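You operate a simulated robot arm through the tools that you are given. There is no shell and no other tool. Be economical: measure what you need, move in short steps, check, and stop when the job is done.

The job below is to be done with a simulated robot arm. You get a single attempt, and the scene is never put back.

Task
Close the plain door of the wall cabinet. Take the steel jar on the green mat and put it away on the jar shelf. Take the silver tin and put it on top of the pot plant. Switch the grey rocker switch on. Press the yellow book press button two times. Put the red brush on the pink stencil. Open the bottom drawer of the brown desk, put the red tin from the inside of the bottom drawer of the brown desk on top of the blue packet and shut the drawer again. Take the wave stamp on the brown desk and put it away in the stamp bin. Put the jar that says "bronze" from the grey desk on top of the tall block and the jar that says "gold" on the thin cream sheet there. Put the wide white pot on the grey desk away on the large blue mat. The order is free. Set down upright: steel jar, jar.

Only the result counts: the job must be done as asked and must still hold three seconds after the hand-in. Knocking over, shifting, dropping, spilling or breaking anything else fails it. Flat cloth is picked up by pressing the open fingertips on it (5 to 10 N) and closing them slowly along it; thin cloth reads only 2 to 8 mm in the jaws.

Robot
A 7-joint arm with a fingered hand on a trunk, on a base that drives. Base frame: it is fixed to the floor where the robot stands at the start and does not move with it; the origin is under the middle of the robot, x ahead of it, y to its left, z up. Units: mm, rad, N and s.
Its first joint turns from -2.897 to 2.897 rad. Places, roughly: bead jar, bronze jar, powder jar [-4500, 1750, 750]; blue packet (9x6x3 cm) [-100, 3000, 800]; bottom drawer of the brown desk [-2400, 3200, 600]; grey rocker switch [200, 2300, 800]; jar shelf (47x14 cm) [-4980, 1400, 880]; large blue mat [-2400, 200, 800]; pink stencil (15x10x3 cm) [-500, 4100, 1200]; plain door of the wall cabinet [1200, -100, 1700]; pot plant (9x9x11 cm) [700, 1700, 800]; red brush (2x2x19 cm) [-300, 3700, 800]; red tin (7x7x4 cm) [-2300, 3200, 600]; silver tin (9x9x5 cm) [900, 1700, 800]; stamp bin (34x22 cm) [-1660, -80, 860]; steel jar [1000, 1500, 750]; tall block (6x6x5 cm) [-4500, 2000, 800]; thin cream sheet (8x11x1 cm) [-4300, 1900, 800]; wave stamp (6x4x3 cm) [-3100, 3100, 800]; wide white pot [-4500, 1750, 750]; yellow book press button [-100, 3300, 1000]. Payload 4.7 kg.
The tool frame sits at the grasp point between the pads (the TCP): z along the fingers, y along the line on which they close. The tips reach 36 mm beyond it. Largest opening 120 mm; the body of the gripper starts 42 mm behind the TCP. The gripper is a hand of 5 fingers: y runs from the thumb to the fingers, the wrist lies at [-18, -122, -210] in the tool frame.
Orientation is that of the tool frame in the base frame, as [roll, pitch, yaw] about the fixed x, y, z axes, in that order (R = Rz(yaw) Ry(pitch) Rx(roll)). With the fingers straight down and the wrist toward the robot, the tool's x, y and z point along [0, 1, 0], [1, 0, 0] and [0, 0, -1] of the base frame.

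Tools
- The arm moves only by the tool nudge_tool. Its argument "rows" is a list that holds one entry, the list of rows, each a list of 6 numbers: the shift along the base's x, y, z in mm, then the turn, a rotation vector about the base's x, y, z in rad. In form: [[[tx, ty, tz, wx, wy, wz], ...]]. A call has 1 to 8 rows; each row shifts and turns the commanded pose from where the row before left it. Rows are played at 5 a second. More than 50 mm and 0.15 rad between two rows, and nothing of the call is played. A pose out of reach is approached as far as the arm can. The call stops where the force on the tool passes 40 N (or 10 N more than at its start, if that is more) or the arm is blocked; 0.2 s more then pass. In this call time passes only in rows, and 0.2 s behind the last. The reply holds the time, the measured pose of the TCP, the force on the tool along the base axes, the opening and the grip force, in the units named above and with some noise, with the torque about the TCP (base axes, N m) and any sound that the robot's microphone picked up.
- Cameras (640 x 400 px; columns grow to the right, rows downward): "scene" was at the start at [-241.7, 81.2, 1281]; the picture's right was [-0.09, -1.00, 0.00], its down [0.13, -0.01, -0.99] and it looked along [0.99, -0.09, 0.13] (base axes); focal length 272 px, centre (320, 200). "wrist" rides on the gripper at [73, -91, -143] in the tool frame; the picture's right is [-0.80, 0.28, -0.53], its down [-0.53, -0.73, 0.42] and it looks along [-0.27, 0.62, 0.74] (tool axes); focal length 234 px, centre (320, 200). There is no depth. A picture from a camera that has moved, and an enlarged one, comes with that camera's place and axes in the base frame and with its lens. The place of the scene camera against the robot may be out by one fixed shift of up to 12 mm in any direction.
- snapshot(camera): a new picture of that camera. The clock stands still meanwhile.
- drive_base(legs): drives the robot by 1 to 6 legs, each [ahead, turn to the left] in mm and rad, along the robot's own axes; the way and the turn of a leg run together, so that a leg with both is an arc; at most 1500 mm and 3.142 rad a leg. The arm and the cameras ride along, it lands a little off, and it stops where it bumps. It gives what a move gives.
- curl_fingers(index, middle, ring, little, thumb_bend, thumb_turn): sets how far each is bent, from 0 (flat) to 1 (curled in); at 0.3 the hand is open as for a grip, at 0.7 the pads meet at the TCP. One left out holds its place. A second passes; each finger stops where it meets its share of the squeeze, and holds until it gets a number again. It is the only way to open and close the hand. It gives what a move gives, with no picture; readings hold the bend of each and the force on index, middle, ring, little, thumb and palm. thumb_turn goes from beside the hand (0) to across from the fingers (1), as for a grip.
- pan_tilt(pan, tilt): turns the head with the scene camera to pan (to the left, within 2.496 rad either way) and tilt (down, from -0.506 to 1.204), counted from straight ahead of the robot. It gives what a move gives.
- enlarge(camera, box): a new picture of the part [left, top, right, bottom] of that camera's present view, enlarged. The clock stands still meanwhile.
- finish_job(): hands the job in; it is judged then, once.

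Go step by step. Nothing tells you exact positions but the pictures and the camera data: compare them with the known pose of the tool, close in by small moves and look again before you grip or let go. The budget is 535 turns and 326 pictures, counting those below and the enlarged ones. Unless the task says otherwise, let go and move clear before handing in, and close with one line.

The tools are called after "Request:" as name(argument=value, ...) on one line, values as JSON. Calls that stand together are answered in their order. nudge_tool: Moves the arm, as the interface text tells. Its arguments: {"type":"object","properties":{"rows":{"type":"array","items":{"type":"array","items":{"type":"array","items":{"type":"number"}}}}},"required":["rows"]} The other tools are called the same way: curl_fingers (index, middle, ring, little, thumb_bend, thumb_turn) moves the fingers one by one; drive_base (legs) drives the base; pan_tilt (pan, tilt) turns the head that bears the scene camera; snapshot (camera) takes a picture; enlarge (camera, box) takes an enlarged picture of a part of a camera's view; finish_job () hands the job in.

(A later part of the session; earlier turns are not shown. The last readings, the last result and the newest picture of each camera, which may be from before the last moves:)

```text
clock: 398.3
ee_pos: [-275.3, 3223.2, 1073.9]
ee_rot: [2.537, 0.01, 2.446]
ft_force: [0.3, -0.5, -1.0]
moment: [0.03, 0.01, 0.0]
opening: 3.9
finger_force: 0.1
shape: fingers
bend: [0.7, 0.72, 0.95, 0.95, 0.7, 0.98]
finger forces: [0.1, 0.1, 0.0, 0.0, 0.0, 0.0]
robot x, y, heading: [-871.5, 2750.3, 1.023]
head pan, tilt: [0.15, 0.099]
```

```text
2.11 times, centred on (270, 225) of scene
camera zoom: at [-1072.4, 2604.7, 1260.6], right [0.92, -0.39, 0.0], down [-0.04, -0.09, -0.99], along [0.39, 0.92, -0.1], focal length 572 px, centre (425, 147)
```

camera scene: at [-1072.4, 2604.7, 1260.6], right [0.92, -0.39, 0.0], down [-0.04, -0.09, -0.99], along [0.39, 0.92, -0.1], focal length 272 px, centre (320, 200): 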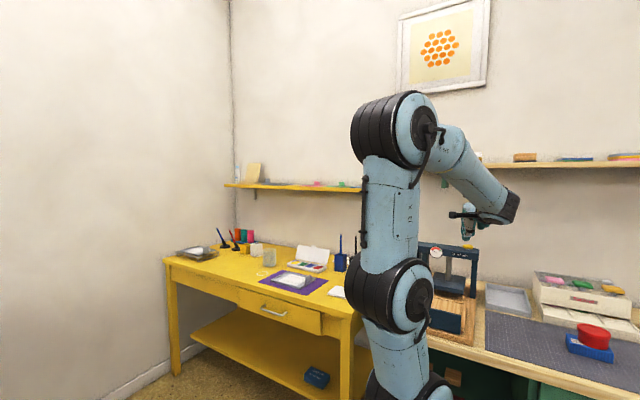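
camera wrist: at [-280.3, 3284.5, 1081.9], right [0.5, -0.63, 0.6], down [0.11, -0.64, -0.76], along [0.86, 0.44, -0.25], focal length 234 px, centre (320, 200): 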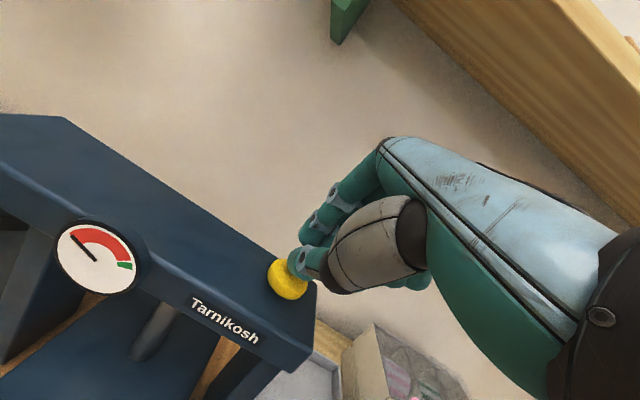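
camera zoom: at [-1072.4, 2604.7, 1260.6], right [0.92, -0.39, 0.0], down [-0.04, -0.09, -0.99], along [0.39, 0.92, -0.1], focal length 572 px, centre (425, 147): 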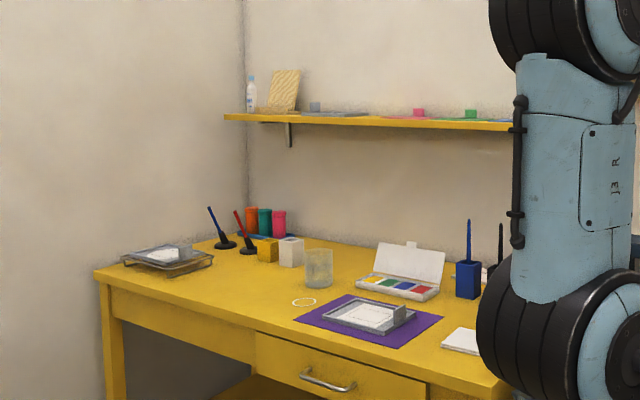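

The pink stencil is on the wall shelf at about [-470, 4095]; the red brush stands in the red holder at the yellow desk's right end. I drive to a stand that reaches both.

Request:
nudge_tool(rows=[[[-20, -12, 25, 0, 0, 0], [-20, -12, 25, 0, 0, 0]]])

Request:
drive_base(legs=[[0, 1.174], [640, 0]])

Request:
drive_base(legs=[[0, -1.571]])

Request:
pan_tilt(pan=0.0, tilt=0.25)

Request:
snapshot(camera="scene")

```text
clock: 398.9
ee_pos: [-314.7, 3199.9, 1123.4]
ee_rot: [2.539, 0.008, 2.446]
ft_force: [1.0, -0.1, 0.0]
moment: [0.02, -0.01, 0.02]
opening: 3.6
finger_force: 0.0
shape: fingers
bend: [0.7, 0.72, 0.95, 0.95, 0.7, 0.98]
finger forces: [0.1, 0.0, 0.0, 0.0, 0.1, 0.0]
robot x, y, heading: [-868.1, 2750.8, 1.025]
head pan, tilt: [0.15, 0.099]
```

```text
clock: 405.4
ee_pos: [-1436.6, 3953.9, 1124.0]
ee_rot: [2.537, 0.011, -2.669]
ft_force: [0.3, -0.4, 0.5]
moment: [-0.01, 0.01, 0.01]
opening: 4.1
finger_force: 0.1
shape: fingers
bend: [0.7, 0.72, 0.95, 0.95, 0.7, 0.98]
finger forces: [0.0, 0.0, 0.1, 0.1, 0.0, 0.0]
robot x, y, heading: [-1240.9, 3268.5, 2.19]
head pan, tilt: [0.15, 0.099]
```

```text
clock: 409.7
ee_pos: [-549.6, 3450.3, 1125.1]
ee_rot: [2.536, 0.009, 2.022]
ft_force: [-0.2, 0.4, -0.3]
moment: [-0.01, 0.0, -0.03]
opening: 3.5
finger_force: 0.0
shape: fingers
bend: [0.7, 0.72, 0.95, 0.95, 0.7, 0.98]
finger forces: [0.1, 0.0, 0.1, 0.0, 0.0, 0.0]
robot x, y, heading: [-1239.4, 3266.4, 0.601]
head pan, tilt: [0.15, 0.099]
```

```text
clock: 410.4
ee_pos: [-549.6, 3449.4, 1124.8]
ee_rot: [2.537, 0.009, 2.024]
ft_force: [0.9, -0.7, -0.5]
moment: [0.01, 0.01, 0.0]
opening: 3.7
finger_force: 0.0
shape: fingers
bend: [0.7, 0.72, 0.95, 0.95, 0.7, 0.98]
finger forces: [0.0, 0.1, 0.0, 0.0, 0.2, 0.0]
robot x, y, heading: [-1239.4, 3264.5, 0.604]
head pan, tilt: [0.0, 0.25]
```

```text
137 pictures are left
camera scene: at [-1478.5, 3209.5, 1246.7], right [0.57, -0.82, 0.0], down [-0.2, -0.14, -0.97], along [0.8, 0.55, -0.25], focal length 272 px, centre (320, 200)
```

scene: 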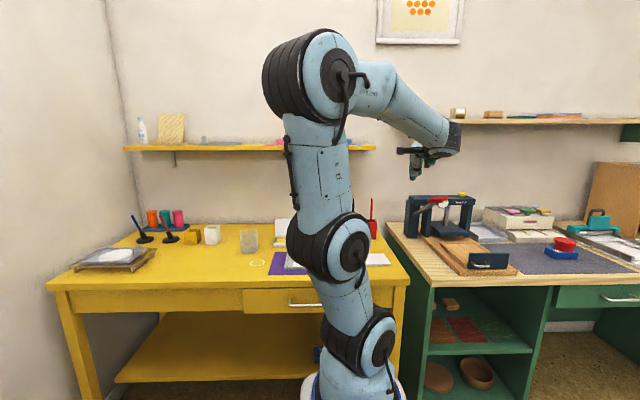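

Request:
drive_base(legs=[[110, 0.02]])

Request:
snapshot(camera="scene")

Request:
enlarge(camera="scene", box=[340, 170, 460, 260])

Request:
snapshot(camera="wrist")

```text
clock: 411.6
ee_pos: [-461.9, 3526.7, 1123.7]
ee_rot: [2.537, 0.011, 2.04]
ft_force: [-1.0, -0.6, 0.6]
moment: [0.03, -0.03, 0.02]
opening: 4.2
finger_force: 0.0
shape: fingers
bend: [0.7, 0.72, 0.95, 0.95, 0.7, 0.98]
finger forces: [0.1, 0.0, 0.1, 0.0, 0.0, 0.0]
robot x, y, heading: [-1148.9, 3328.3, 0.617]
head pan, tilt: [0.0, 0.25]
```

```text
136 pictures are left
camera scene: at [-1386.0, 3268.3, 1246.6], right [0.58, -0.81, 0.0], down [-0.2, -0.14, -0.97], along [0.79, 0.56, -0.25], focal length 272 px, centre (320, 200)
```

scene: 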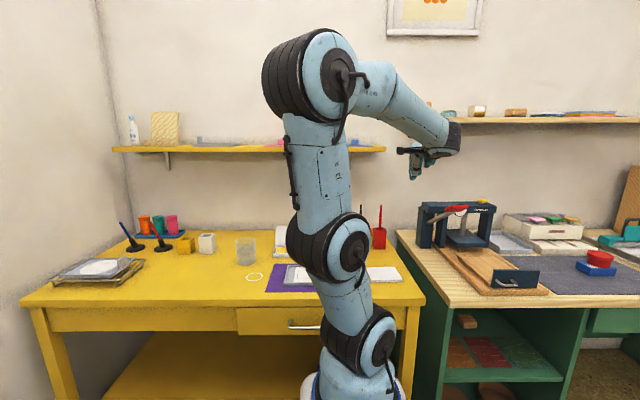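

```text
4.44 times, centred on (400, 215) of scene
camera zoom: at [-1386.0, 3268.3, 1246.6], right [0.58, -0.81, 0.0], down [-0.2, -0.14, -0.97], along [0.79, 0.56, -0.25], focal length 1209 px, centre (-36, 133)
```

zoom: 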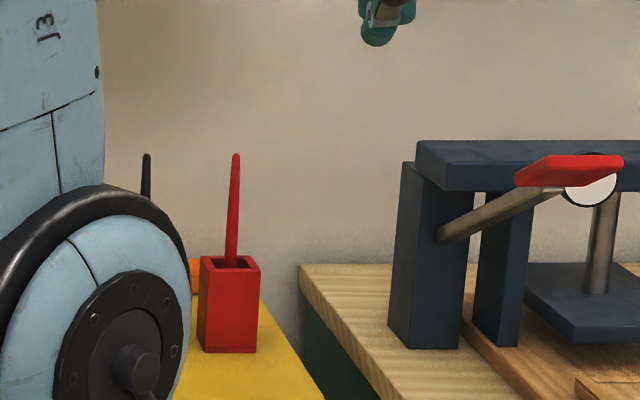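

```text
134 pictures are left
camera wrist: at [-635.9, 3520.3, 1189.9], right [0.3, -0.74, 0.6], down [-0.08, -0.64, -0.76], along [0.95, 0.18, -0.25], focal length 234 px, centre (320, 200)
```

wrist: 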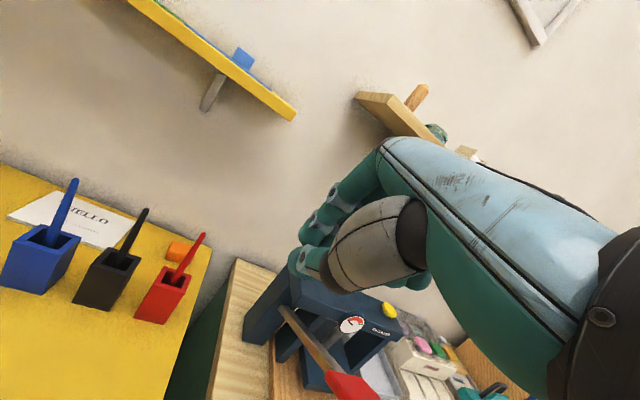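

The red brush's handle top is at about [-342, 3690, 942]; it stands upright in its red holder. I open a narrow grip and move above it.

Request:
curl_fingers(index=0.5, middle=0.5, thumb_bend=0.48)

Request:
nudge_tool(rows=[[[24, 32, -23, -0.066, 0.13, 0], [24, 32, -23, -0.066, 0.13, 0], [24, 32, -23, -0.066, 0.13, 0], [24, 32, -23, -0.02, 0.04, 0], [24, 32, -23, 0, 0, 0]]])

Request:
snapshot(camera="wrist")

```text
clock: 412.6
ee_pos: [-463.6, 3527.6, 1124.8]
ee_rot: [2.535, 0.011, 2.041]
ft_force: [0.3, -0.2, 0.5]
moment: [-0.02, -0.03, 0.0]
opening: 65.5
finger_force: 0.1
shape: fingers
bend: [0.5, 0.5, 0.95, 0.95, 0.48, 0.98]
finger forces: [0.1, 0.0, 0.0, 0.1, 0.0, 0.0]
robot x, y, heading: [-1148.6, 3328.3, 0.624]
head pan, tilt: [0.0, 0.25]
```

```text
clock: 413.8
ee_pos: [-341.5, 3687.7, 1010.8]
ee_rot: [3.016, 0.007, 2.048]
ft_force: [0.4, -0.1, 1.0]
moment: [-0.03, -0.04, 0.04]
opening: 65.2
finger_force: 0.1
shape: fingers
bend: [0.5, 0.5, 0.95, 0.95, 0.48, 0.98]
finger forces: [0.0, 0.0, 0.0, 0.0, 0.0, 0.0]
robot x, y, heading: [-1146.5, 3333.0, 0.619]
head pan, tilt: [0.0, 0.25]
```

```text
133 pictures are left
camera wrist: at [-472.5, 3702.1, 1141.1], right [0.55, -0.61, 0.56], down [-0.35, -0.78, -0.51], along [0.75, 0.08, -0.65], focal length 234 px, centre (320, 200)
```

wrist: 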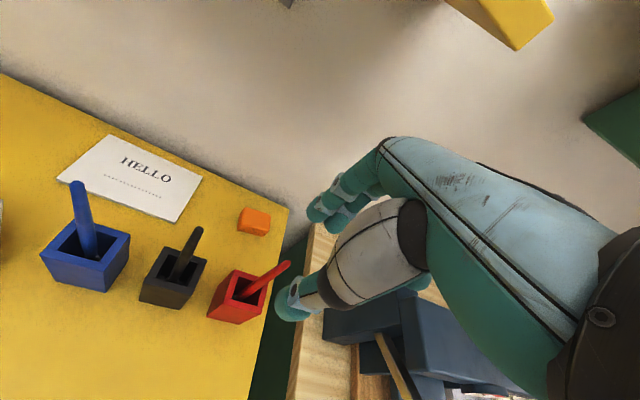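

The stick is exactly between the fingers' planes. I lower around it.

Request:
nudge_tool(rows=[[[-1, 2, -35, 0, 0, 0], [0, 0, -35, 0, 0, 0], [0, 0, -24, 0, 0, 0]]])

Request:
enlarge(camera="wrist", box=[230, 160, 410, 330])

```text
clock: 414.6
ee_pos: [-343.1, 3689.3, 915.1]
ee_rot: [3.017, 0.008, 2.047]
ft_force: [-0.6, 0.3, 0.7]
moment: [-0.03, -0.01, 0.01]
opening: 65.5
finger_force: 0.1
shape: fingers
bend: [0.5, 0.5, 0.95, 0.95, 0.48, 0.98]
finger forces: [0.0, 0.0, 0.1, 0.0, 0.0, 0.0]
robot x, y, heading: [-1151.7, 3329.5, 0.626]
head pan, tilt: [0.0, 0.25]
```

```text
2.35 times, centred on (320, 245) of wrist
camera zoom: at [-473.4, 3704.3, 1046.4], right [0.56, -0.61, 0.56], down [-0.35, -0.79, -0.51], along [0.75, 0.08, -0.65], focal length 551 px, centre (320, 94)
```

zoom: 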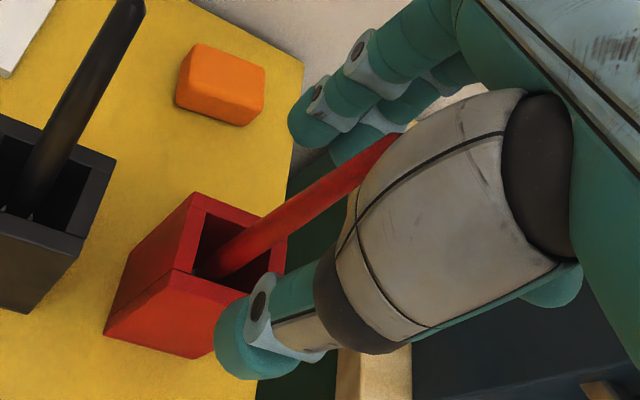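

Request:
curl_fingers(index=0.63, middle=0.63, thumb_bend=0.62)

Request:
curl_fingers(index=0.7, middle=0.7, thumb_bend=0.69)

Request:
curl_fingers(index=0.76, middle=0.76, thumb_bend=0.75)

Request:
enlarge(camera="wrist", box=[230, 160, 410, 330])

```text
clock: 415.6
ee_pos: [-344.3, 3689.0, 915.5]
ee_rot: [3.018, 0.007, 2.046]
ft_force: [0.2, -0.6, -0.3]
moment: [-0.01, 0.0, 0.01]
opening: 26.3
finger_force: 0.0
shape: fingers
bend: [0.63, 0.63, 0.95, 0.95, 0.62, 0.98]
finger forces: [0.0, 0.1, 0.0, 0.1, 0.1, 0.0]
robot x, y, heading: [-1150.3, 3326.7, 0.619]
head pan, tilt: [0.0, 0.25]
```

```text
clock: 416.6
ee_pos: [-342.9, 3688.9, 915.7]
ee_rot: [3.019, 0.006, 2.047]
ft_force: [0.1, -0.3, 0.7]
moment: [-0.02, -0.01, 0.02]
opening: 6.1
finger_force: 0.1
shape: fingers
bend: [0.7, 0.7, 0.95, 0.95, 0.69, 0.98]
finger forces: [0.1, 0.0, 0.0, 0.1, 0.0, 0.1]
robot x, y, heading: [-1149.3, 3333.0, 0.619]
head pan, tilt: [0.0, 0.25]
```

```text
clock: 417.6
ee_pos: [-343.9, 3688.3, 915.0]
ee_rot: [3.019, 0.007, 2.046]
ft_force: [-0.5, -0.3, -0.7]
moment: [0.05, 0.0, 0.01]
opening: 0.0
finger_force: 2.2
shape: fingers
bend: [0.75, 0.75, 0.95, 0.95, 0.73, 0.96]
finger forces: [0.0, 3.6, 0.0, 0.0, 0.5, 0.0]
robot x, y, heading: [-1150.3, 3330.1, 0.623]
head pan, tilt: [0.0, 0.25]
```

```text
2.35 times, centred on (320, 245) of wrist
camera zoom: at [-473.4, 3704.2, 1046.4], right [0.56, -0.61, 0.56], down [-0.35, -0.79, -0.51], along [0.75, 0.08, -0.65], focal length 551 px, centre (320, 94)
```

zoom: 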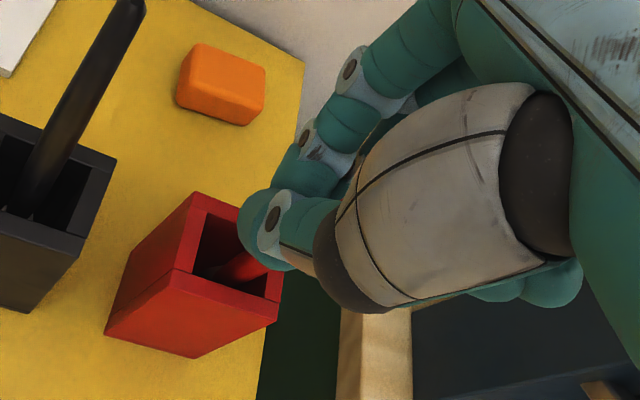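

I lift slightly to see whether the brush follows.

Request:
curl_fingers(index=0.82, middle=0.82, thumb_bend=0.8)

Request:
nudge_tool(rows=[[[0, 0, 10, 0, 0, 0], [0, 0, 15, 0, 0, 0]]])

Request:
enlarge(camera="wrist", box=[230, 160, 410, 330])

```text
clock: 418.6
ee_pos: [-342.9, 3689.1, 915.6]
ee_rot: [3.019, 0.007, 2.045]
ft_force: [-0.3, -1.2, 0.2]
moment: [-0.02, -0.01, -0.04]
opening: 0.0
finger_force: 2.1
shape: fingers
bend: [0.75, 0.82, 0.95, 0.95, 0.74, 0.95]
finger forces: [0.1, 2.9, 0.0, 0.0, 1.7, 0.0]
robot x, y, heading: [-1154.6, 3334.2, 0.62]
head pan, tilt: [0.0, 0.25]
```

```text
clock: 419.2
ee_pos: [-343.9, 3688.5, 940.0]
ee_rot: [3.019, 0.008, 2.05]
ft_force: [0.8, 1.0, -0.5]
moment: [0.0, 0.02, -0.04]
opening: 0.0
finger_force: 2.5
shape: fingers
bend: [0.76, 0.82, 0.95, 0.95, 0.74, 0.95]
finger forces: [0.0, 3.0, 0.0, 0.0, 1.7, 0.0]
robot x, y, heading: [-1151.2, 3332.7, 0.62]
head pan, tilt: [0.0, 0.25]
```

```text
2.35 times, centred on (320, 245) of wrist
camera zoom: at [-473.4, 3704.1, 1071.3], right [0.56, -0.61, 0.56], down [-0.35, -0.79, -0.51], along [0.75, 0.08, -0.65], focal length 551 px, centre (320, 94)
```

zoom: 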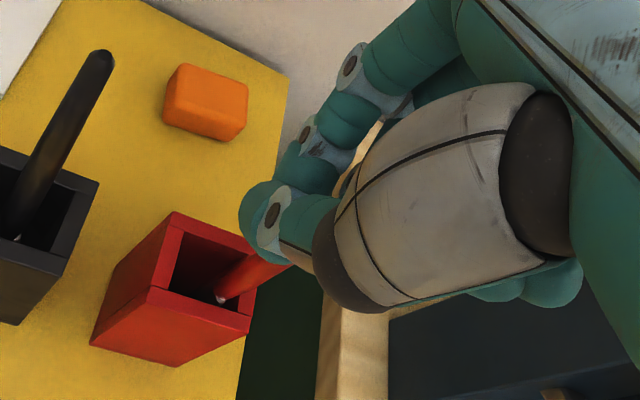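

Request:
enlarge(camera="scene", box=[340, 170, 460, 260])

```text
4.44 times, centred on (400, 215) of scene
camera zoom: at [-1385.9, 3268.3, 1246.7], right [0.58, -0.81, 0.0], down [-0.2, -0.14, -0.97], along [0.79, 0.56, -0.25], focal length 1209 px, centre (-36, 133)
```

zoom: 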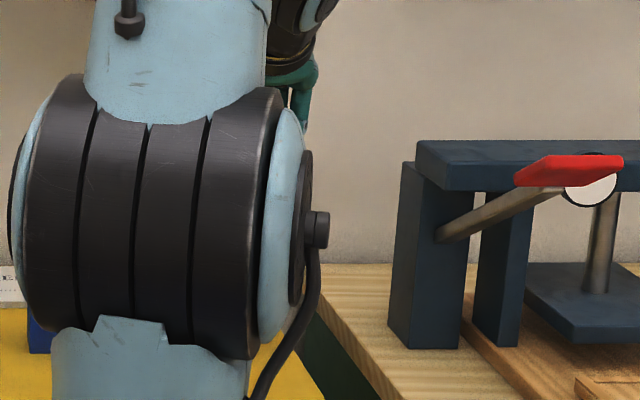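

Request:
nudge_tool(rows=[[[0, 0, 20, 0, 0, 0], [0, 0, 20, 0, 0, 0]]])

Request:
snapshot(camera="wrist")

```text
clock: 419.8
ee_pos: [-343.0, 3688.5, 979.6]
ee_rot: [3.018, 0.006, 2.048]
ft_force: [1.0, 0.1, -0.1]
moment: [0.02, 0.02, 0.0]
opening: 0.2
finger_force: 1.6
shape: fingers
bend: [0.76, 0.82, 0.95, 0.95, 0.74, 0.95]
finger forces: [0.0, 3.0, 0.1, 0.0, 1.6, 0.0]
robot x, y, heading: [-1148.5, 3332.2, 0.62]
head pan, tilt: [0.0, 0.25]
```

```text
128 pictures are left
camera wrist: at [-473.2, 3704.1, 1111.1], right [0.56, -0.61, 0.56], down [-0.35, -0.79, -0.51], along [0.75, 0.08, -0.65], focal length 234 px, centre (320, 200)
```

wrist: 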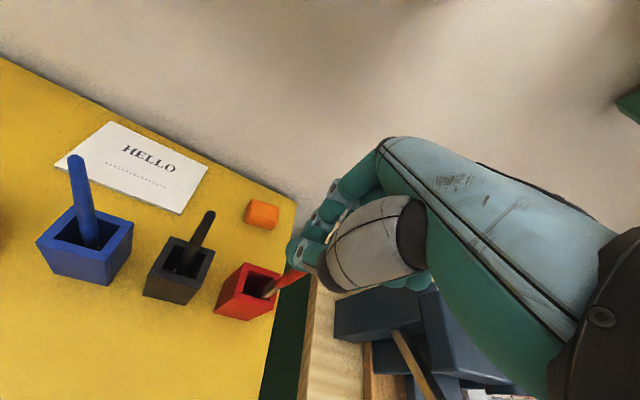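

Request:
enlarge(camera="wrist", box=[200, 200, 340, 330])

```text
3.08 times, centred on (270, 265) of wrist
camera zoom: at [-473.2, 3704.1, 1111.1], right [0.56, -0.61, 0.56], down [-0.35, -0.79, -0.51], along [0.75, 0.08, -0.65], focal length 720 px, centre (474, 0)
```

zoom: 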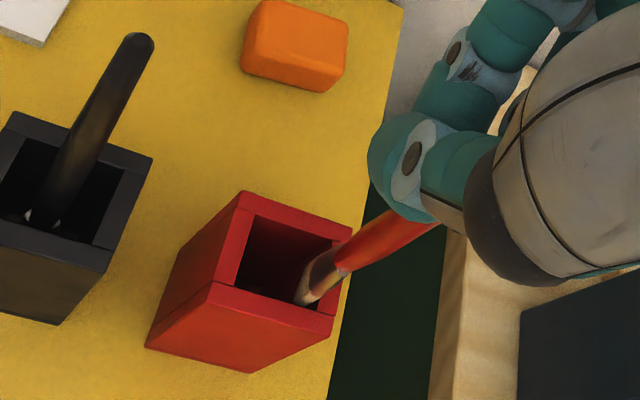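

The brush is coming out with the hand. I tighten the grip and continue lifting.

Request:
curl_fingers(index=0.88, middle=0.9, thumb_bend=0.86)

Request:
nudge_tool(rows=[[[0, 0, 20, 0, 0, 0], [0, 0, 25, 0, 0, 0], [-10, -4, 25, 0, 0, 0]]])

Request:
enlarge(camera="wrist", box=[200, 190, 380, 350])

```text
clock: 420.8
ee_pos: [-342.1, 3687.9, 980.8]
ee_rot: [3.02, 0.005, 2.047]
ft_force: [0.1, -0.1, -0.7]
moment: [0.01, 0.04, -0.03]
opening: 0.0
finger_force: 3.5
shape: fingers
bend: [0.81, 0.9, 0.95, 0.95, 0.79, 0.95]
finger forces: [0.0, 3.1, 0.0, 0.0, 3.3, 0.0]
robot x, y, heading: [-1150.8, 3333.6, 0.62]
head pan, tilt: [0.0, 0.25]
```

```text
clock: 421.6
ee_pos: [-353.2, 3685.4, 1049.4]
ee_rot: [3.021, 0.006, 2.046]
ft_force: [-0.2, 1.0, -0.9]
moment: [0.03, 0.02, 0.0]
opening: 0.0
finger_force: 2.4
shape: fingers
bend: [0.81, 0.9, 0.95, 0.95, 0.8, 0.95]
finger forces: [0.0, 2.4, 0.1, 0.1, 2.5, 0.0]
robot x, y, heading: [-1149.8, 3334.5, 0.623]
head pan, tilt: [0.0, 0.25]
```

```text
2.50 times, centred on (290, 270) of wrist
camera zoom: at [-484.0, 3700.3, 1181.0], right [0.56, -0.61, 0.56], down [-0.35, -0.79, -0.51], along [0.75, 0.08, -0.66], focal length 585 px, centre (395, 25)
```

zoom: 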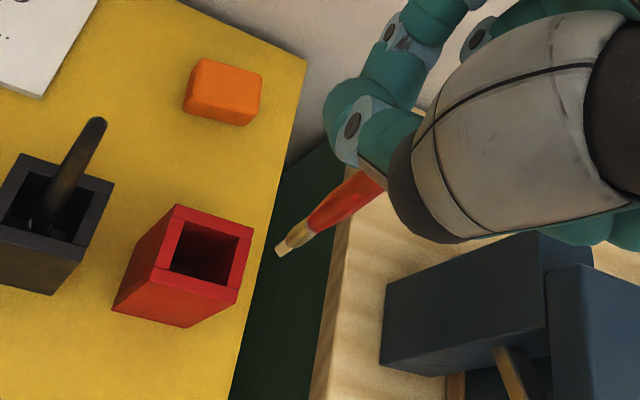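

The brush is free of its holder. Now I look closely at the shelf and the pink stencil.

Request:
enlarge(camera="scene", box=[100, 90, 400, 200])

Request:
pan_tilt(pan=0.25, tilt=0.0)

Request:
enlarge(camera="scene", box=[180, 120, 420, 280])

```text
2.13 times, centred on (250, 145) of scene
camera zoom: at [-1385.8, 3268.4, 1246.7], right [0.58, -0.81, 0.0], down [-0.2, -0.14, -0.97], along [0.79, 0.56, -0.25], focal length 580 px, centre (469, 317)
```

zoom: 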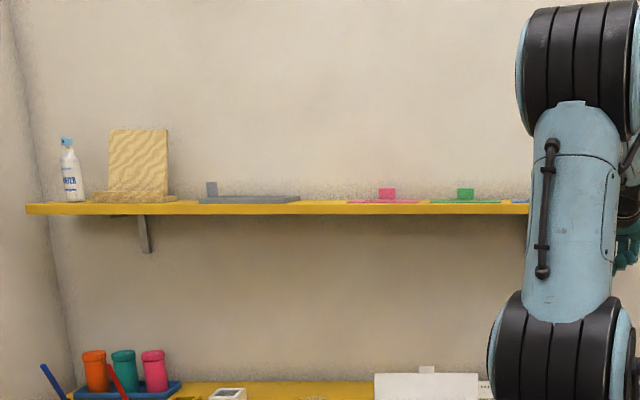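

```text
clock: 422.3
ee_pos: [-353.4, 3684.6, 1049.8]
ee_rot: [3.017, 0.007, 2.048]
ft_force: [0.3, -0.5, 0.5]
moment: [-0.01, 0.02, 0.02]
opening: 0.1
finger_force: 2.6
shape: fingers
bend: [0.81, 0.9, 0.95, 0.95, 0.8, 0.95]
finger forces: [0.0, 2.5, 0.0, 0.0, 2.4, 0.0]
robot x, y, heading: [-1151.4, 3331.5, 0.621]
head pan, tilt: [0.25, 0.0]
```

```text
2.50 times, centred on (300, 200) of scene
camera zoom: at [-1403.9, 3282.8, 1269.6], right [0.76, -0.64, 0.0], down [0.0, 0.0, -1.0], along [0.64, 0.76, 0.0], focal length 680 px, centre (370, 200)
```

zoom: 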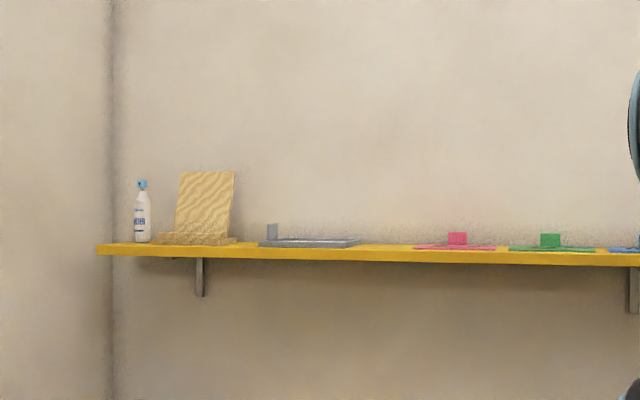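

The pink stencil is a thin plate with a block, at about [-500, 4108, 1183] on a shallow shelf. I will lay the brush pointing to the wall beside the block. First I raise and retract, then turn the base a little left.

Request:
nudge_tool(rows=[[[-30, -22, 15, 0, 0, 0], [-35, -25, 15, 0, 0, 0], [-35, -25, 15, 0, 0, 0], [-35, -25, 15, 0, 0, 0], [-30, -22, 0, 0, 0, 0]]])

Request:
drive_base(legs=[[0, 0.5]])

Request:
snapshot(camera="wrist")

```text
clock: 423.5
ee_pos: [-519.4, 3566.0, 1109.7]
ee_rot: [3.019, 0.007, 2.048]
ft_force: [0.1, 1.0, -1.4]
moment: [0.02, 0.0, 0.01]
opening: 0.0
finger_force: 2.3
shape: fingers
bend: [0.81, 0.9, 0.95, 0.95, 0.8, 0.95]
finger forces: [0.0, 2.4, 0.1, 0.0, 2.5, 0.0]
robot x, y, heading: [-1151.2, 3329.5, 0.623]
head pan, tilt: [0.25, 0.0]
```

```text
clock: 425.3
ee_pos: [-707.4, 3838.4, 1111.3]
ee_rot: [3.019, 0.009, 2.543]
ft_force: [1.0, 0.7, 0.0]
moment: [0.0, -0.01, 0.01]
opening: 0.1
finger_force: 2.4
shape: fingers
bend: [0.81, 0.9, 0.95, 0.95, 0.8, 0.95]
finger forces: [0.0, 2.4, 0.0, 0.0, 2.5, 0.1]
robot x, y, heading: [-1150.7, 3327.8, 1.121]
head pan, tilt: [0.25, 0.0]
```

```text
123 pictures are left
camera wrist: at [-828.8, 3790.6, 1241.6], right [0.78, -0.27, 0.56], down [0.06, -0.86, -0.51], along [0.62, 0.43, -0.65], focal length 234 px, centre (320, 200)
```

wrist: 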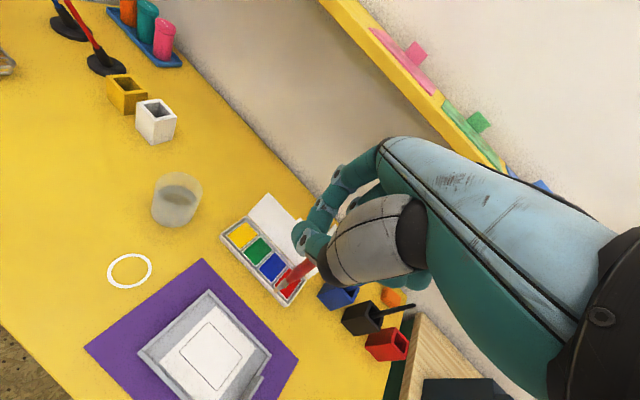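

The wrist camera sees the stencils now. I zoom in.

Request:
enlarge(camera="wrist", box=[320, 0, 560, 190])

Request:
enlarge(camera="wrist", box=[250, 190, 430, 330])

```text
2.11 times, centred on (440, 95) of wrist
camera zoom: at [-828.8, 3790.6, 1241.6], right [0.78, -0.27, 0.56], down [0.06, -0.86, -0.51], along [0.62, 0.43, -0.65], focal length 493 px, centre (67, 421)
```

zoom: 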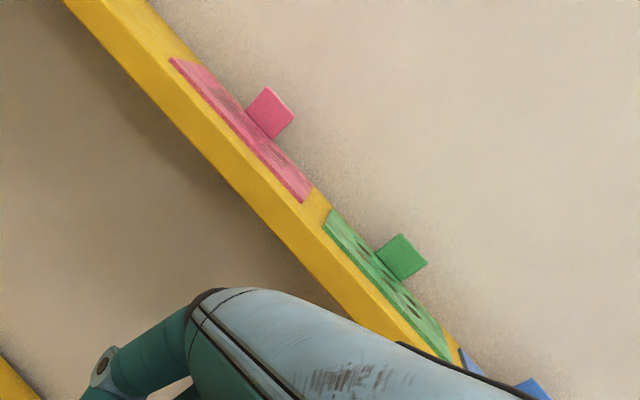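

```text
2.86 times, centred on (340, 260) of wrist
camera zoom: at [-828.8, 3790.6, 1241.6], right [0.78, -0.27, 0.56], down [0.06, -0.86, -0.51], along [0.62, 0.43, -0.65], focal length 669 px, centre (263, 29)
```

zoom: 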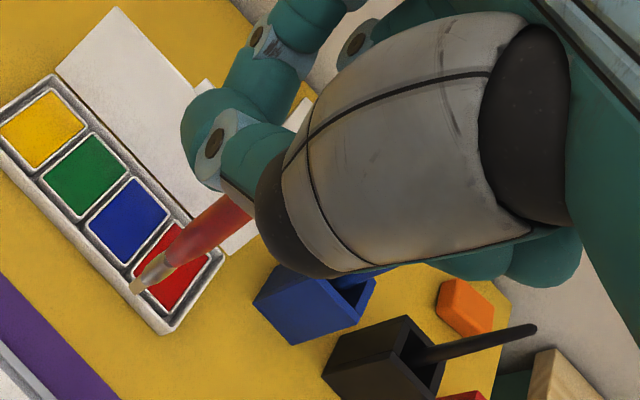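

The stencil plate spans about p-distance right behind the shelf edge, block at its back; the brush hangs straight from the hand. I raise and pitch the hand until the brush points forward.

Request:
nudge_tool(rows=[[[0, 0, 15, 0.106, -0.08, -0.012], [0, 0, 15, 0.106, -0.08, -0.012], [0, 0, 15, 0.106, -0.08, -0.012], [0, 0, 15, 0.106, -0.08, -0.012], [0, 0, 15, 0.106, -0.08, -0.012]]])

Request:
nudge_tool(rows=[[[0, 0, 15, 0.104, -0.082, -0.012], [0, 0, 15, 0.104, -0.082, -0.012], [0, 0, 15, 0.104, -0.082, -0.012], [0, 0, 15, 0.104, -0.082, -0.012], [0, 0, 15, 0.104, -0.082, -0.012]]])

Request:
snapshot(camera="wrist")

Request:
pan_tilt(pan=-0.3, tilt=0.05)

Request:
snapshot(camera="scene")

```text
clock: 426.5
ee_pos: [-706.4, 3837.9, 1184.7]
ee_rot: [2.354, 0.014, 2.474]
ft_force: [-0.5, 0.2, 0.0]
moment: [-0.02, -0.01, 0.02]
opening: 0.1
finger_force: 2.7
shape: fingers
bend: [0.81, 0.9, 0.95, 0.95, 0.8, 0.95]
finger forces: [0.1, 2.3, 0.1, 0.1, 2.5, 0.0]
robot x, y, heading: [-1149.8, 3333.6, 1.118]
head pan, tilt: [0.25, 0.0]
```

```text
clock: 427.7
ee_pos: [-707.3, 3838.4, 1261.3]
ee_rot: [1.692, -0.007, 2.408]
ft_force: [-0.3, -0.9, -1.0]
moment: [-0.06, 0.0, 0.01]
opening: 0.0
finger_force: 2.5
shape: fingers
bend: [0.81, 0.9, 0.95, 0.95, 0.8, 0.95]
finger forces: [0.0, 2.3, 0.0, 0.1, 2.4, 0.0]
robot x, y, heading: [-1147.5, 3332.7, 1.121]
head pan, tilt: [0.25, 0.0]
```

```text
120 pictures are left
camera wrist: at [-864.5, 3773.6, 1188.3], right [0.27, -0.9, 0.34], down [0.61, -0.11, -0.78], along [0.74, 0.42, 0.53], focal length 234 px, centre (320, 200)
```

wrist: 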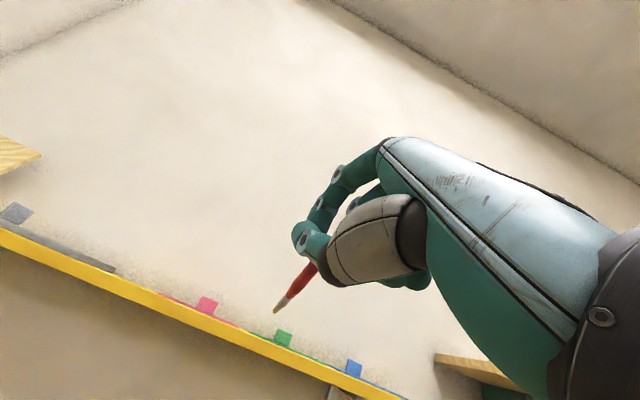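

```text
clock: 428.7
ee_pos: [-706.6, 3839.6, 1260.3]
ee_rot: [1.694, -0.007, 2.406]
ft_force: [-0.2, -0.1, 0.0]
moment: [-0.01, -0.02, 0.03]
opening: 0.0
finger_force: 3.1
shape: fingers
bend: [0.81, 0.9, 0.95, 0.95, 0.8, 0.95]
finger forces: [0.0, 2.3, 0.0, 0.0, 2.4, 0.1]
robot x, y, heading: [-1150.1, 3331.9, 1.12]
head pan, tilt: [-0.3, 0.051]
```

```text
119 pictures are left
camera scene: at [-1301.1, 3145.7, 1265.1], right [0.73, -0.68, 0.0], down [-0.03, -0.04, -1.0], along [0.68, 0.73, -0.05], focal length 272 px, centre (320, 200)
```

scene: 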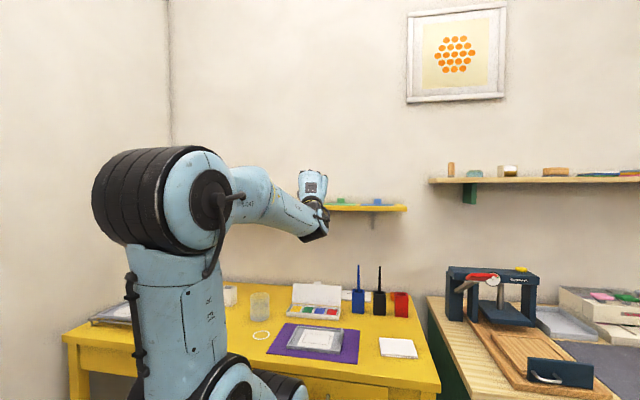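

The brush points along the wall normal, 16° down. I raise its tip a little and advance over the shelf.

Request:
nudge_tool(rows=[[[0, 0, 0, 0.11, -0.099, 0], [25, 30, 0, 0, 0, 0], [25, 30, 0, 0, 0, 0], [25, 30, 0, 0, 0, 0]]])

Request:
snapshot(camera="wrist")

Request:
enlarge(camera="scene", box=[260, 140, 440, 250])

```text
clock: 429.7
ee_pos: [-632.0, 3929.1, 1260.4]
ee_rot: [1.542, -0.008, 2.409]
ft_force: [0.3, -0.3, 0.9]
moment: [-0.1, 0.07, -0.01]
opening: 0.1
finger_force: 2.6
shape: fingers
bend: [0.81, 0.9, 0.95, 0.95, 0.8, 0.95]
finger forces: [0.1, 2.2, 0.0, 0.0, 2.2, 0.0]
robot x, y, heading: [-1149.3, 3333.8, 1.12]
head pan, tilt: [-0.3, 0.051]
```

```text
118 pictures are left
camera wrist: at [-781.3, 3872.7, 1166.2], right [0.24, -0.94, 0.26], down [0.69, -0.02, -0.72], along [0.68, 0.35, 0.64], focal length 234 px, centre (320, 200)
```

wrist: 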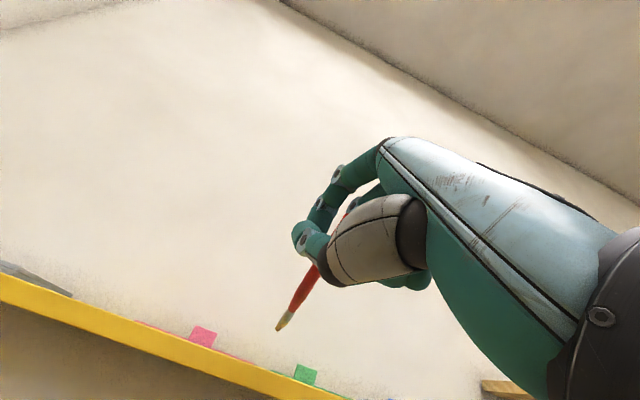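

```text
3.56 times, centred on (350, 195) of scene
camera zoom: at [-1301.2, 3145.4, 1265.0], right [0.73, -0.68, 0.0], down [-0.03, -0.04, -1.0], along [0.68, 0.73, -0.05], focal length 967 px, centre (213, 218)
```

zoom: 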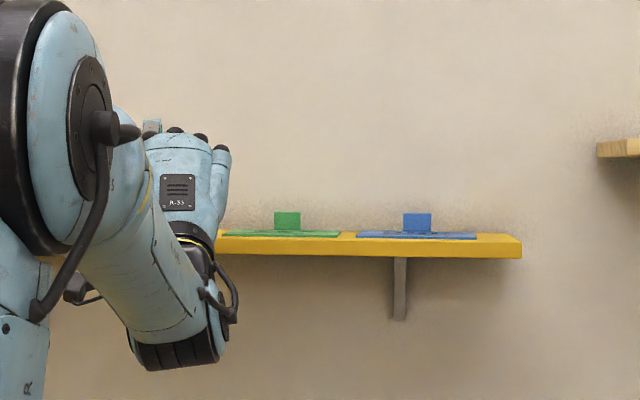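

The brush droops slightly in the grip. I tighten and check.

Request:
curl_fingers(index=0.95, middle=1.0, thumb_bend=0.95)

Request:
enlarge(camera="wrist", box=[240, 160, 420, 340])

```text
clock: 430.7
ee_pos: [-631.5, 3928.7, 1259.5]
ee_rot: [1.546, -0.007, 2.409]
ft_force: [0.3, 0.3, 0.2]
moment: [0.01, -0.01, 0.01]
opening: 0.0
finger_force: 0.1
shape: fingers
bend: [0.88, 1.0, 0.95, 0.95, 0.89, 0.95]
finger forces: [0.0, 0.1, 0.0, 0.0, 0.0, 0.0]
robot x, y, heading: [-1153.7, 3328.0, 1.123]
head pan, tilt: [-0.3, 0.051]
```

```text
2.22 times, centred on (330, 250) of wrist
camera zoom: at [-781.2, 3872.6, 1165.6], right [0.24, -0.93, 0.26], down [0.69, -0.02, -0.73], along [0.68, 0.35, 0.64], focal length 520 px, centre (298, 89)
```

zoom: 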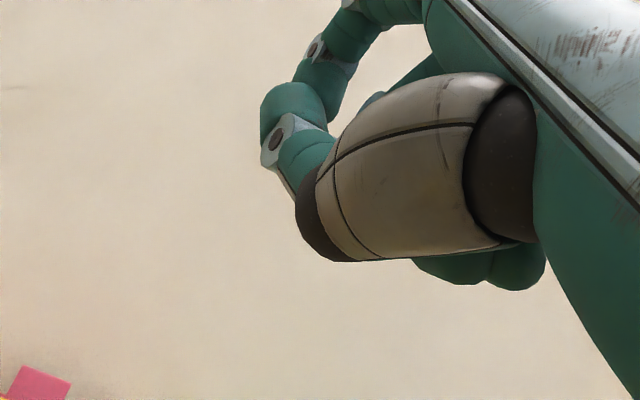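

The brush slipped out of the hand. I look where it fell.

Request:
pan_tilt(pan=-0.3, tilt=0.45)

Request:
snapshot(camera="scene")

Request:
enlarge(camera="scene", box=[180, 60, 440, 240])

```text
clock: 431.6
ee_pos: [-632.8, 3928.3, 1260.5]
ee_rot: [1.545, -0.007, 2.409]
ft_force: [1.1, 0.6, -0.7]
moment: [0.05, -0.01, 0.01]
opening: 0.0
finger_force: 0.1
shape: fingers
bend: [0.88, 1.0, 0.95, 0.95, 0.89, 0.95]
finger forces: [0.1, 0.1, 0.0, 0.0, 0.0, 0.0]
robot x, y, heading: [-1150.3, 3333.5, 1.122]
head pan, tilt: [-0.3, 0.45]
```

```text
115 pictures are left
camera scene: at [-1300.5, 3146.2, 1228.1], right [0.73, -0.68, 0.0], down [-0.3, -0.32, -0.9], along [0.62, 0.66, -0.43], focal length 272 px, centre (320, 200)
```

scene: 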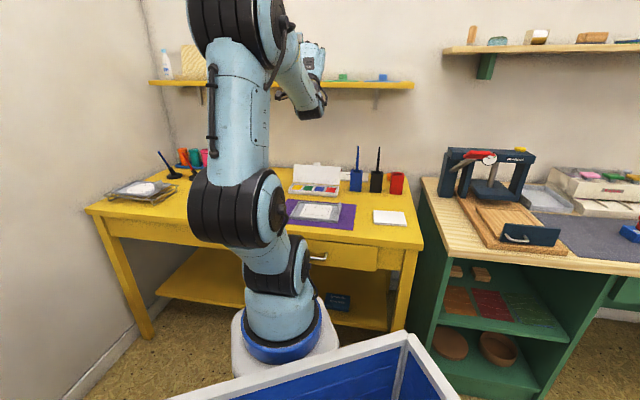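

```text
2.22 times, centred on (310, 150) of scene
camera zoom: at [-1300.5, 3146.2, 1228.1], right [0.73, -0.68, 0.0], down [-0.3, -0.32, -0.9], along [0.62, 0.66, -0.43], focal length 604 px, centre (342, 311)
```

zoom: 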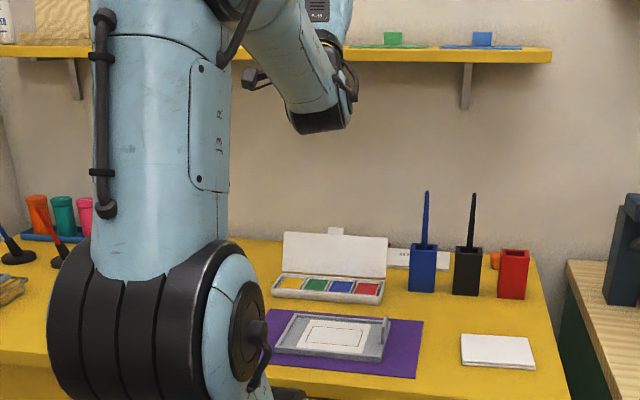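

Request:
snapshot(camera="wrist")

Request:
pan_tilt(pan=0.6, tilt=0.5)

Request:
snapshot(camera="scene")

```text
113 pictures are left
camera wrist: at [-781.2, 3872.6, 1165.6], right [0.24, -0.93, 0.26], down [0.69, -0.02, -0.73], along [0.68, 0.35, 0.64], focal length 234 px, centre (320, 200)
```

wrist: 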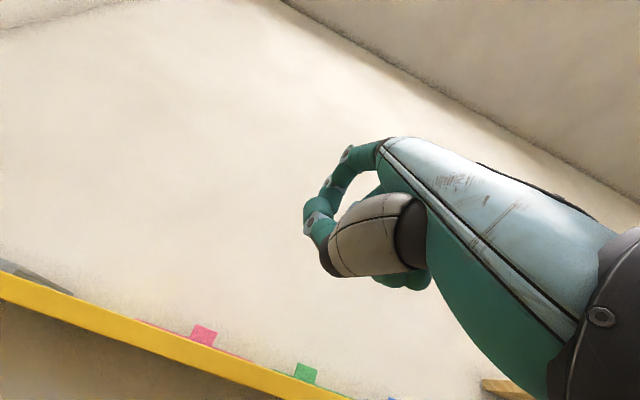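

```text
clock: 432.8
ee_pos: [-633.3, 3928.8, 1259.3]
ee_rot: [1.546, -0.007, 2.41]
ft_force: [-0.7, -0.3, 0.1]
moment: [-0.01, -0.01, -0.05]
opening: 0.2
finger_force: 0.0
shape: fingers
bend: [0.88, 1.0, 0.95, 0.95, 0.89, 0.95]
finger forces: [0.1, 0.0, 0.1, 0.0, 0.1, 0.1]
robot x, y, heading: [-1149.8, 3332.3, 1.117]
head pan, tilt: [0.6, 0.499]
```

```text
112 pictures are left
camera scene: at [-1376.6, 3169.1, 1223.5], right [0.99, 0.15, 0.0], down [0.07, -0.47, -0.88], along [-0.13, 0.87, -0.48], focal length 272 px, centre (320, 200)
```

scene: 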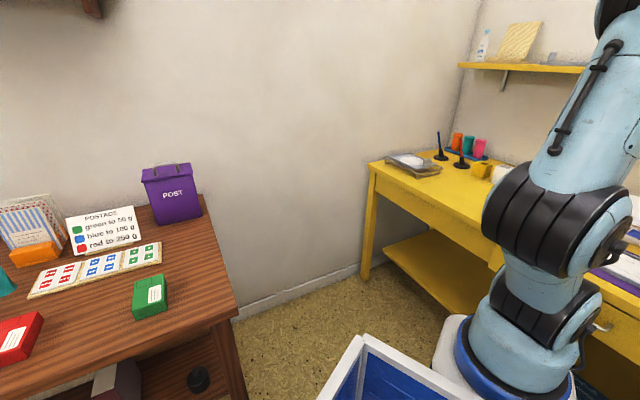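

I pull back and point the hand down to see the desk below.

Request:
nudge_tool(rows=[[[-28, -30, 0, 0, 0, 0], [-28, -30, 0, 0, 0, 0], [-25, -25, -10, -0.104, 0.09, 0], [0, 0, -10, -0.104, 0.09, 0], [0, 0, -10, -0.104, 0.09, 0], [0, 0, -10, -0.104, 0.09, 0], [0, 0, -10, -0.104, 0.09, 0], [0, 0, -10, -0.104, 0.09, 0]]])

Request:
snapshot(camera="wrist")

```text
clock: 434.6
ee_pos: [-713.0, 3844.3, 1201.3]
ee_rot: [2.37, 0.01, 2.406]
ft_force: [0.0, 0.4, 0.4]
moment: [-0.03, -0.03, 0.01]
opening: 0.0
finger_force: 0.0
shape: fingers
bend: [0.88, 1.0, 0.95, 0.95, 0.89, 0.95]
finger forces: [0.0, 0.1, 0.0, 0.0, 0.0, 0.0]
robot x, y, heading: [-1150.7, 3332.3, 1.12]
head pan, tilt: [0.6, 0.499]
```

```text
111 pictures are left
camera wrist: at [-877.8, 3769.6, 1239.7], right [0.48, -0.66, 0.58], down [0.25, -0.53, -0.81], along [0.84, 0.53, -0.09], focal length 234 px, centre (320, 200)
```

wrist: 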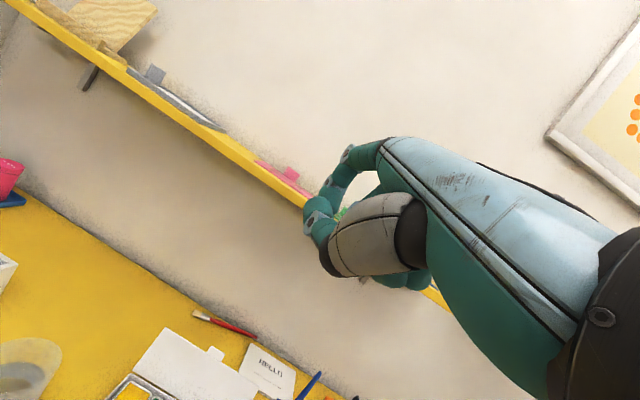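

The brush lies unharmed on the yellow desk behind the paint-box lid, near the wall. I bring the hand lower to get a better look at that spot.

Request:
nudge_tool(rows=[[[0, 0, -25, -0.104, 0.09, 0], [0, 0, -25, -0.104, 0.09, 0], [0, 0, -25, -0.104, 0.09, 0], [20, 16, -25, -0.052, 0.045, 0], [25, 20, -25, 0, 0, 0], [25, 20, -25, 0, 0, 0]]])

Request:
snapshot(camera="wrist")

```text
clock: 436.0
ee_pos: [-642.4, 3900.5, 1049.9]
ee_rot: [2.85, 0.016, 2.415]
ft_force: [-0.2, 0.4, 0.6]
moment: [0.01, 0.01, 0.0]
opening: 0.2
finger_force: 0.1
shape: fingers
bend: [0.88, 1.0, 0.95, 0.95, 0.9, 0.95]
finger forces: [0.0, 0.0, 0.0, 0.0, 0.1, 0.0]
robot x, y, heading: [-1150.8, 3335.5, 1.115]
head pan, tilt: [0.6, 0.499]
```

```text
110 pictures are left
camera wrist: at [-784.7, 3853.0, 1161.0], right [0.67, -0.44, 0.6], down [0.02, -0.79, -0.61], along [0.74, 0.42, -0.52], focal length 234 px, centre (320, 200)
```

wrist: 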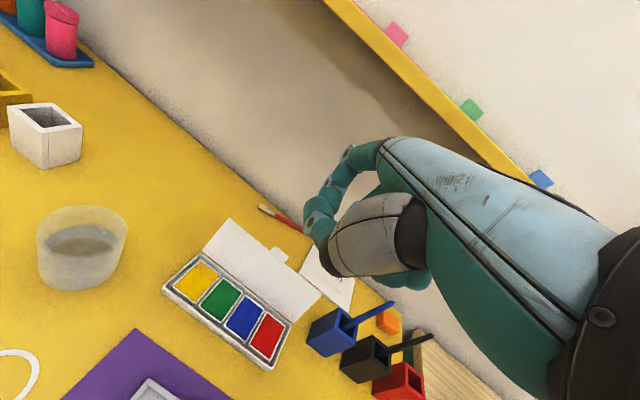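

The lid stands well clear of the brush. I drive 80 mm closer so the arm reaches the brush, then shape the hand: fingers nearly closed, thumb more open.

Request:
drive_base(legs=[[75, 0]])

Request:
curl_fingers(index=0.6, middle=0.6, ring=0.6, little=0.6, thumb_bend=0.45)

Request:
snapshot(camera="wrist")

```text
clock: 437.0
ee_pos: [-610.1, 3969.1, 1050.4]
ee_rot: [2.853, 0.016, 2.416]
ft_force: [-0.4, -0.7, -1.3]
moment: [-0.03, -0.01, 0.01]
opening: 0.1
finger_force: 0.1
shape: fingers
bend: [0.88, 1.0, 0.95, 0.95, 0.9, 0.95]
finger forces: [0.0, 0.0, 0.0, 0.0, 0.1, 0.0]
robot x, y, heading: [-1115.5, 3400.4, 1.117]
head pan, tilt: [0.6, 0.499]
```

```text
clock: 438.0
ee_pos: [-609.9, 3968.5, 1049.7]
ee_rot: [2.852, 0.016, 2.416]
ft_force: [-0.3, 0.5, -0.1]
moment: [-0.01, 0.0, -0.02]
opening: 54.9
finger_force: 0.1
shape: fingers
bend: [0.6, 0.6, 0.6, 0.6, 0.45, 0.97]
finger forces: [0.0, 0.0, 0.0, 0.0, 0.1, 0.0]
robot x, y, heading: [-1114.7, 3402.6, 1.119]
head pan, tilt: [0.6, 0.499]
```

```text
109 pictures are left
camera wrist: at [-751.3, 3921.3, 1160.3], right [0.67, -0.44, 0.6], down [0.02, -0.79, -0.61], along [0.74, 0.42, -0.53], focal length 234 px, centre (320, 200)
```

wrist: 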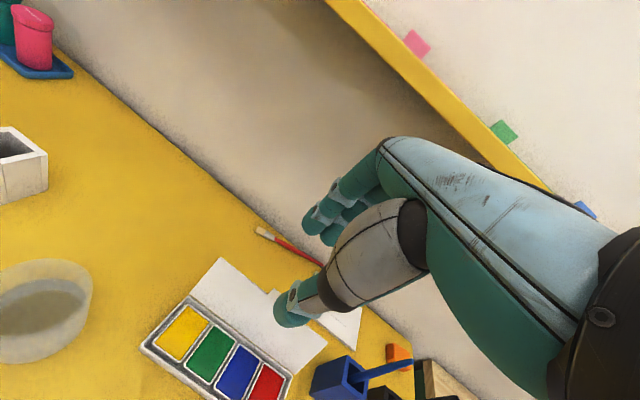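

The brush's grip point is about [-403, 4109]. I approach in steps, staying above the paint-box lid and below the shelf.

Request:
curl_fingers(index=0.63, middle=0.63, ring=0.7, little=0.8, thumb_bend=0.45)

Request:
nudge_tool(rows=[[[20, 13, -30, 0, 0, 0.01], [20, 13, -30, 0, 0, 0.01], [20, 13, -30, 0, 0, 0], [20, 13, -30, 0, 0, 0], [25, 17, -15, 0, 0, 0], [25, 17, -15, 0, 0, 0]]])

Request:
snapshot(camera="wrist")

```text
clock: 439.0
ee_pos: [-610.1, 3968.5, 1050.7]
ee_rot: [2.85, 0.017, 2.415]
ft_force: [-0.1, -0.7, 0.3]
moment: [-0.03, -0.03, 0.02]
opening: 50.8
finger_force: 0.1
shape: fingers
bend: [0.63, 0.63, 0.7, 0.8, 0.45, 0.97]
finger forces: [0.0, 0.0, 0.0, 0.0, 0.0, 0.0]
robot x, y, heading: [-1116.1, 3400.7, 1.125]
head pan, tilt: [0.6, 0.499]
```

```text
clock: 440.4
ee_pos: [-479.2, 4053.1, 901.1]
ee_rot: [2.849, 0.016, 2.435]
ft_force: [-0.6, 0.1, 1.2]
moment: [-0.01, 0.0, -0.02]
opening: 51.0
finger_force: 0.1
shape: fingers
bend: [0.63, 0.63, 0.7, 0.8, 0.45, 0.97]
finger forces: [0.0, 0.0, 0.0, 0.1, 0.0, 0.0]
robot x, y, heading: [-1117.2, 3397.7, 1.124]
head pan, tilt: [0.6, 0.499]
```

```text
108 pictures are left
camera wrist: at [-619.6, 4003.5, 1010.6], right [0.68, -0.43, 0.6], down [0.04, -0.79, -0.61], along [0.73, 0.43, -0.52], focal length 234 px, centre (320, 200)
```

wrist: 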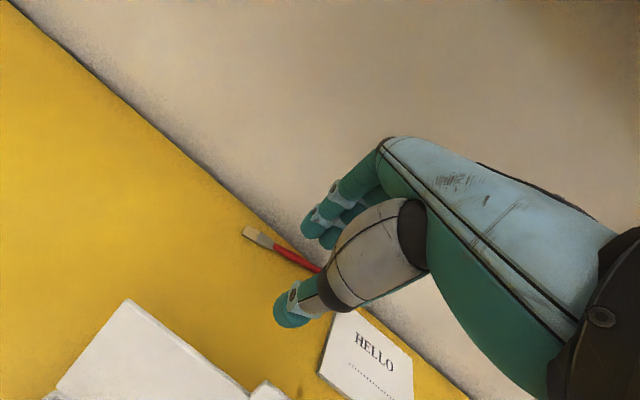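

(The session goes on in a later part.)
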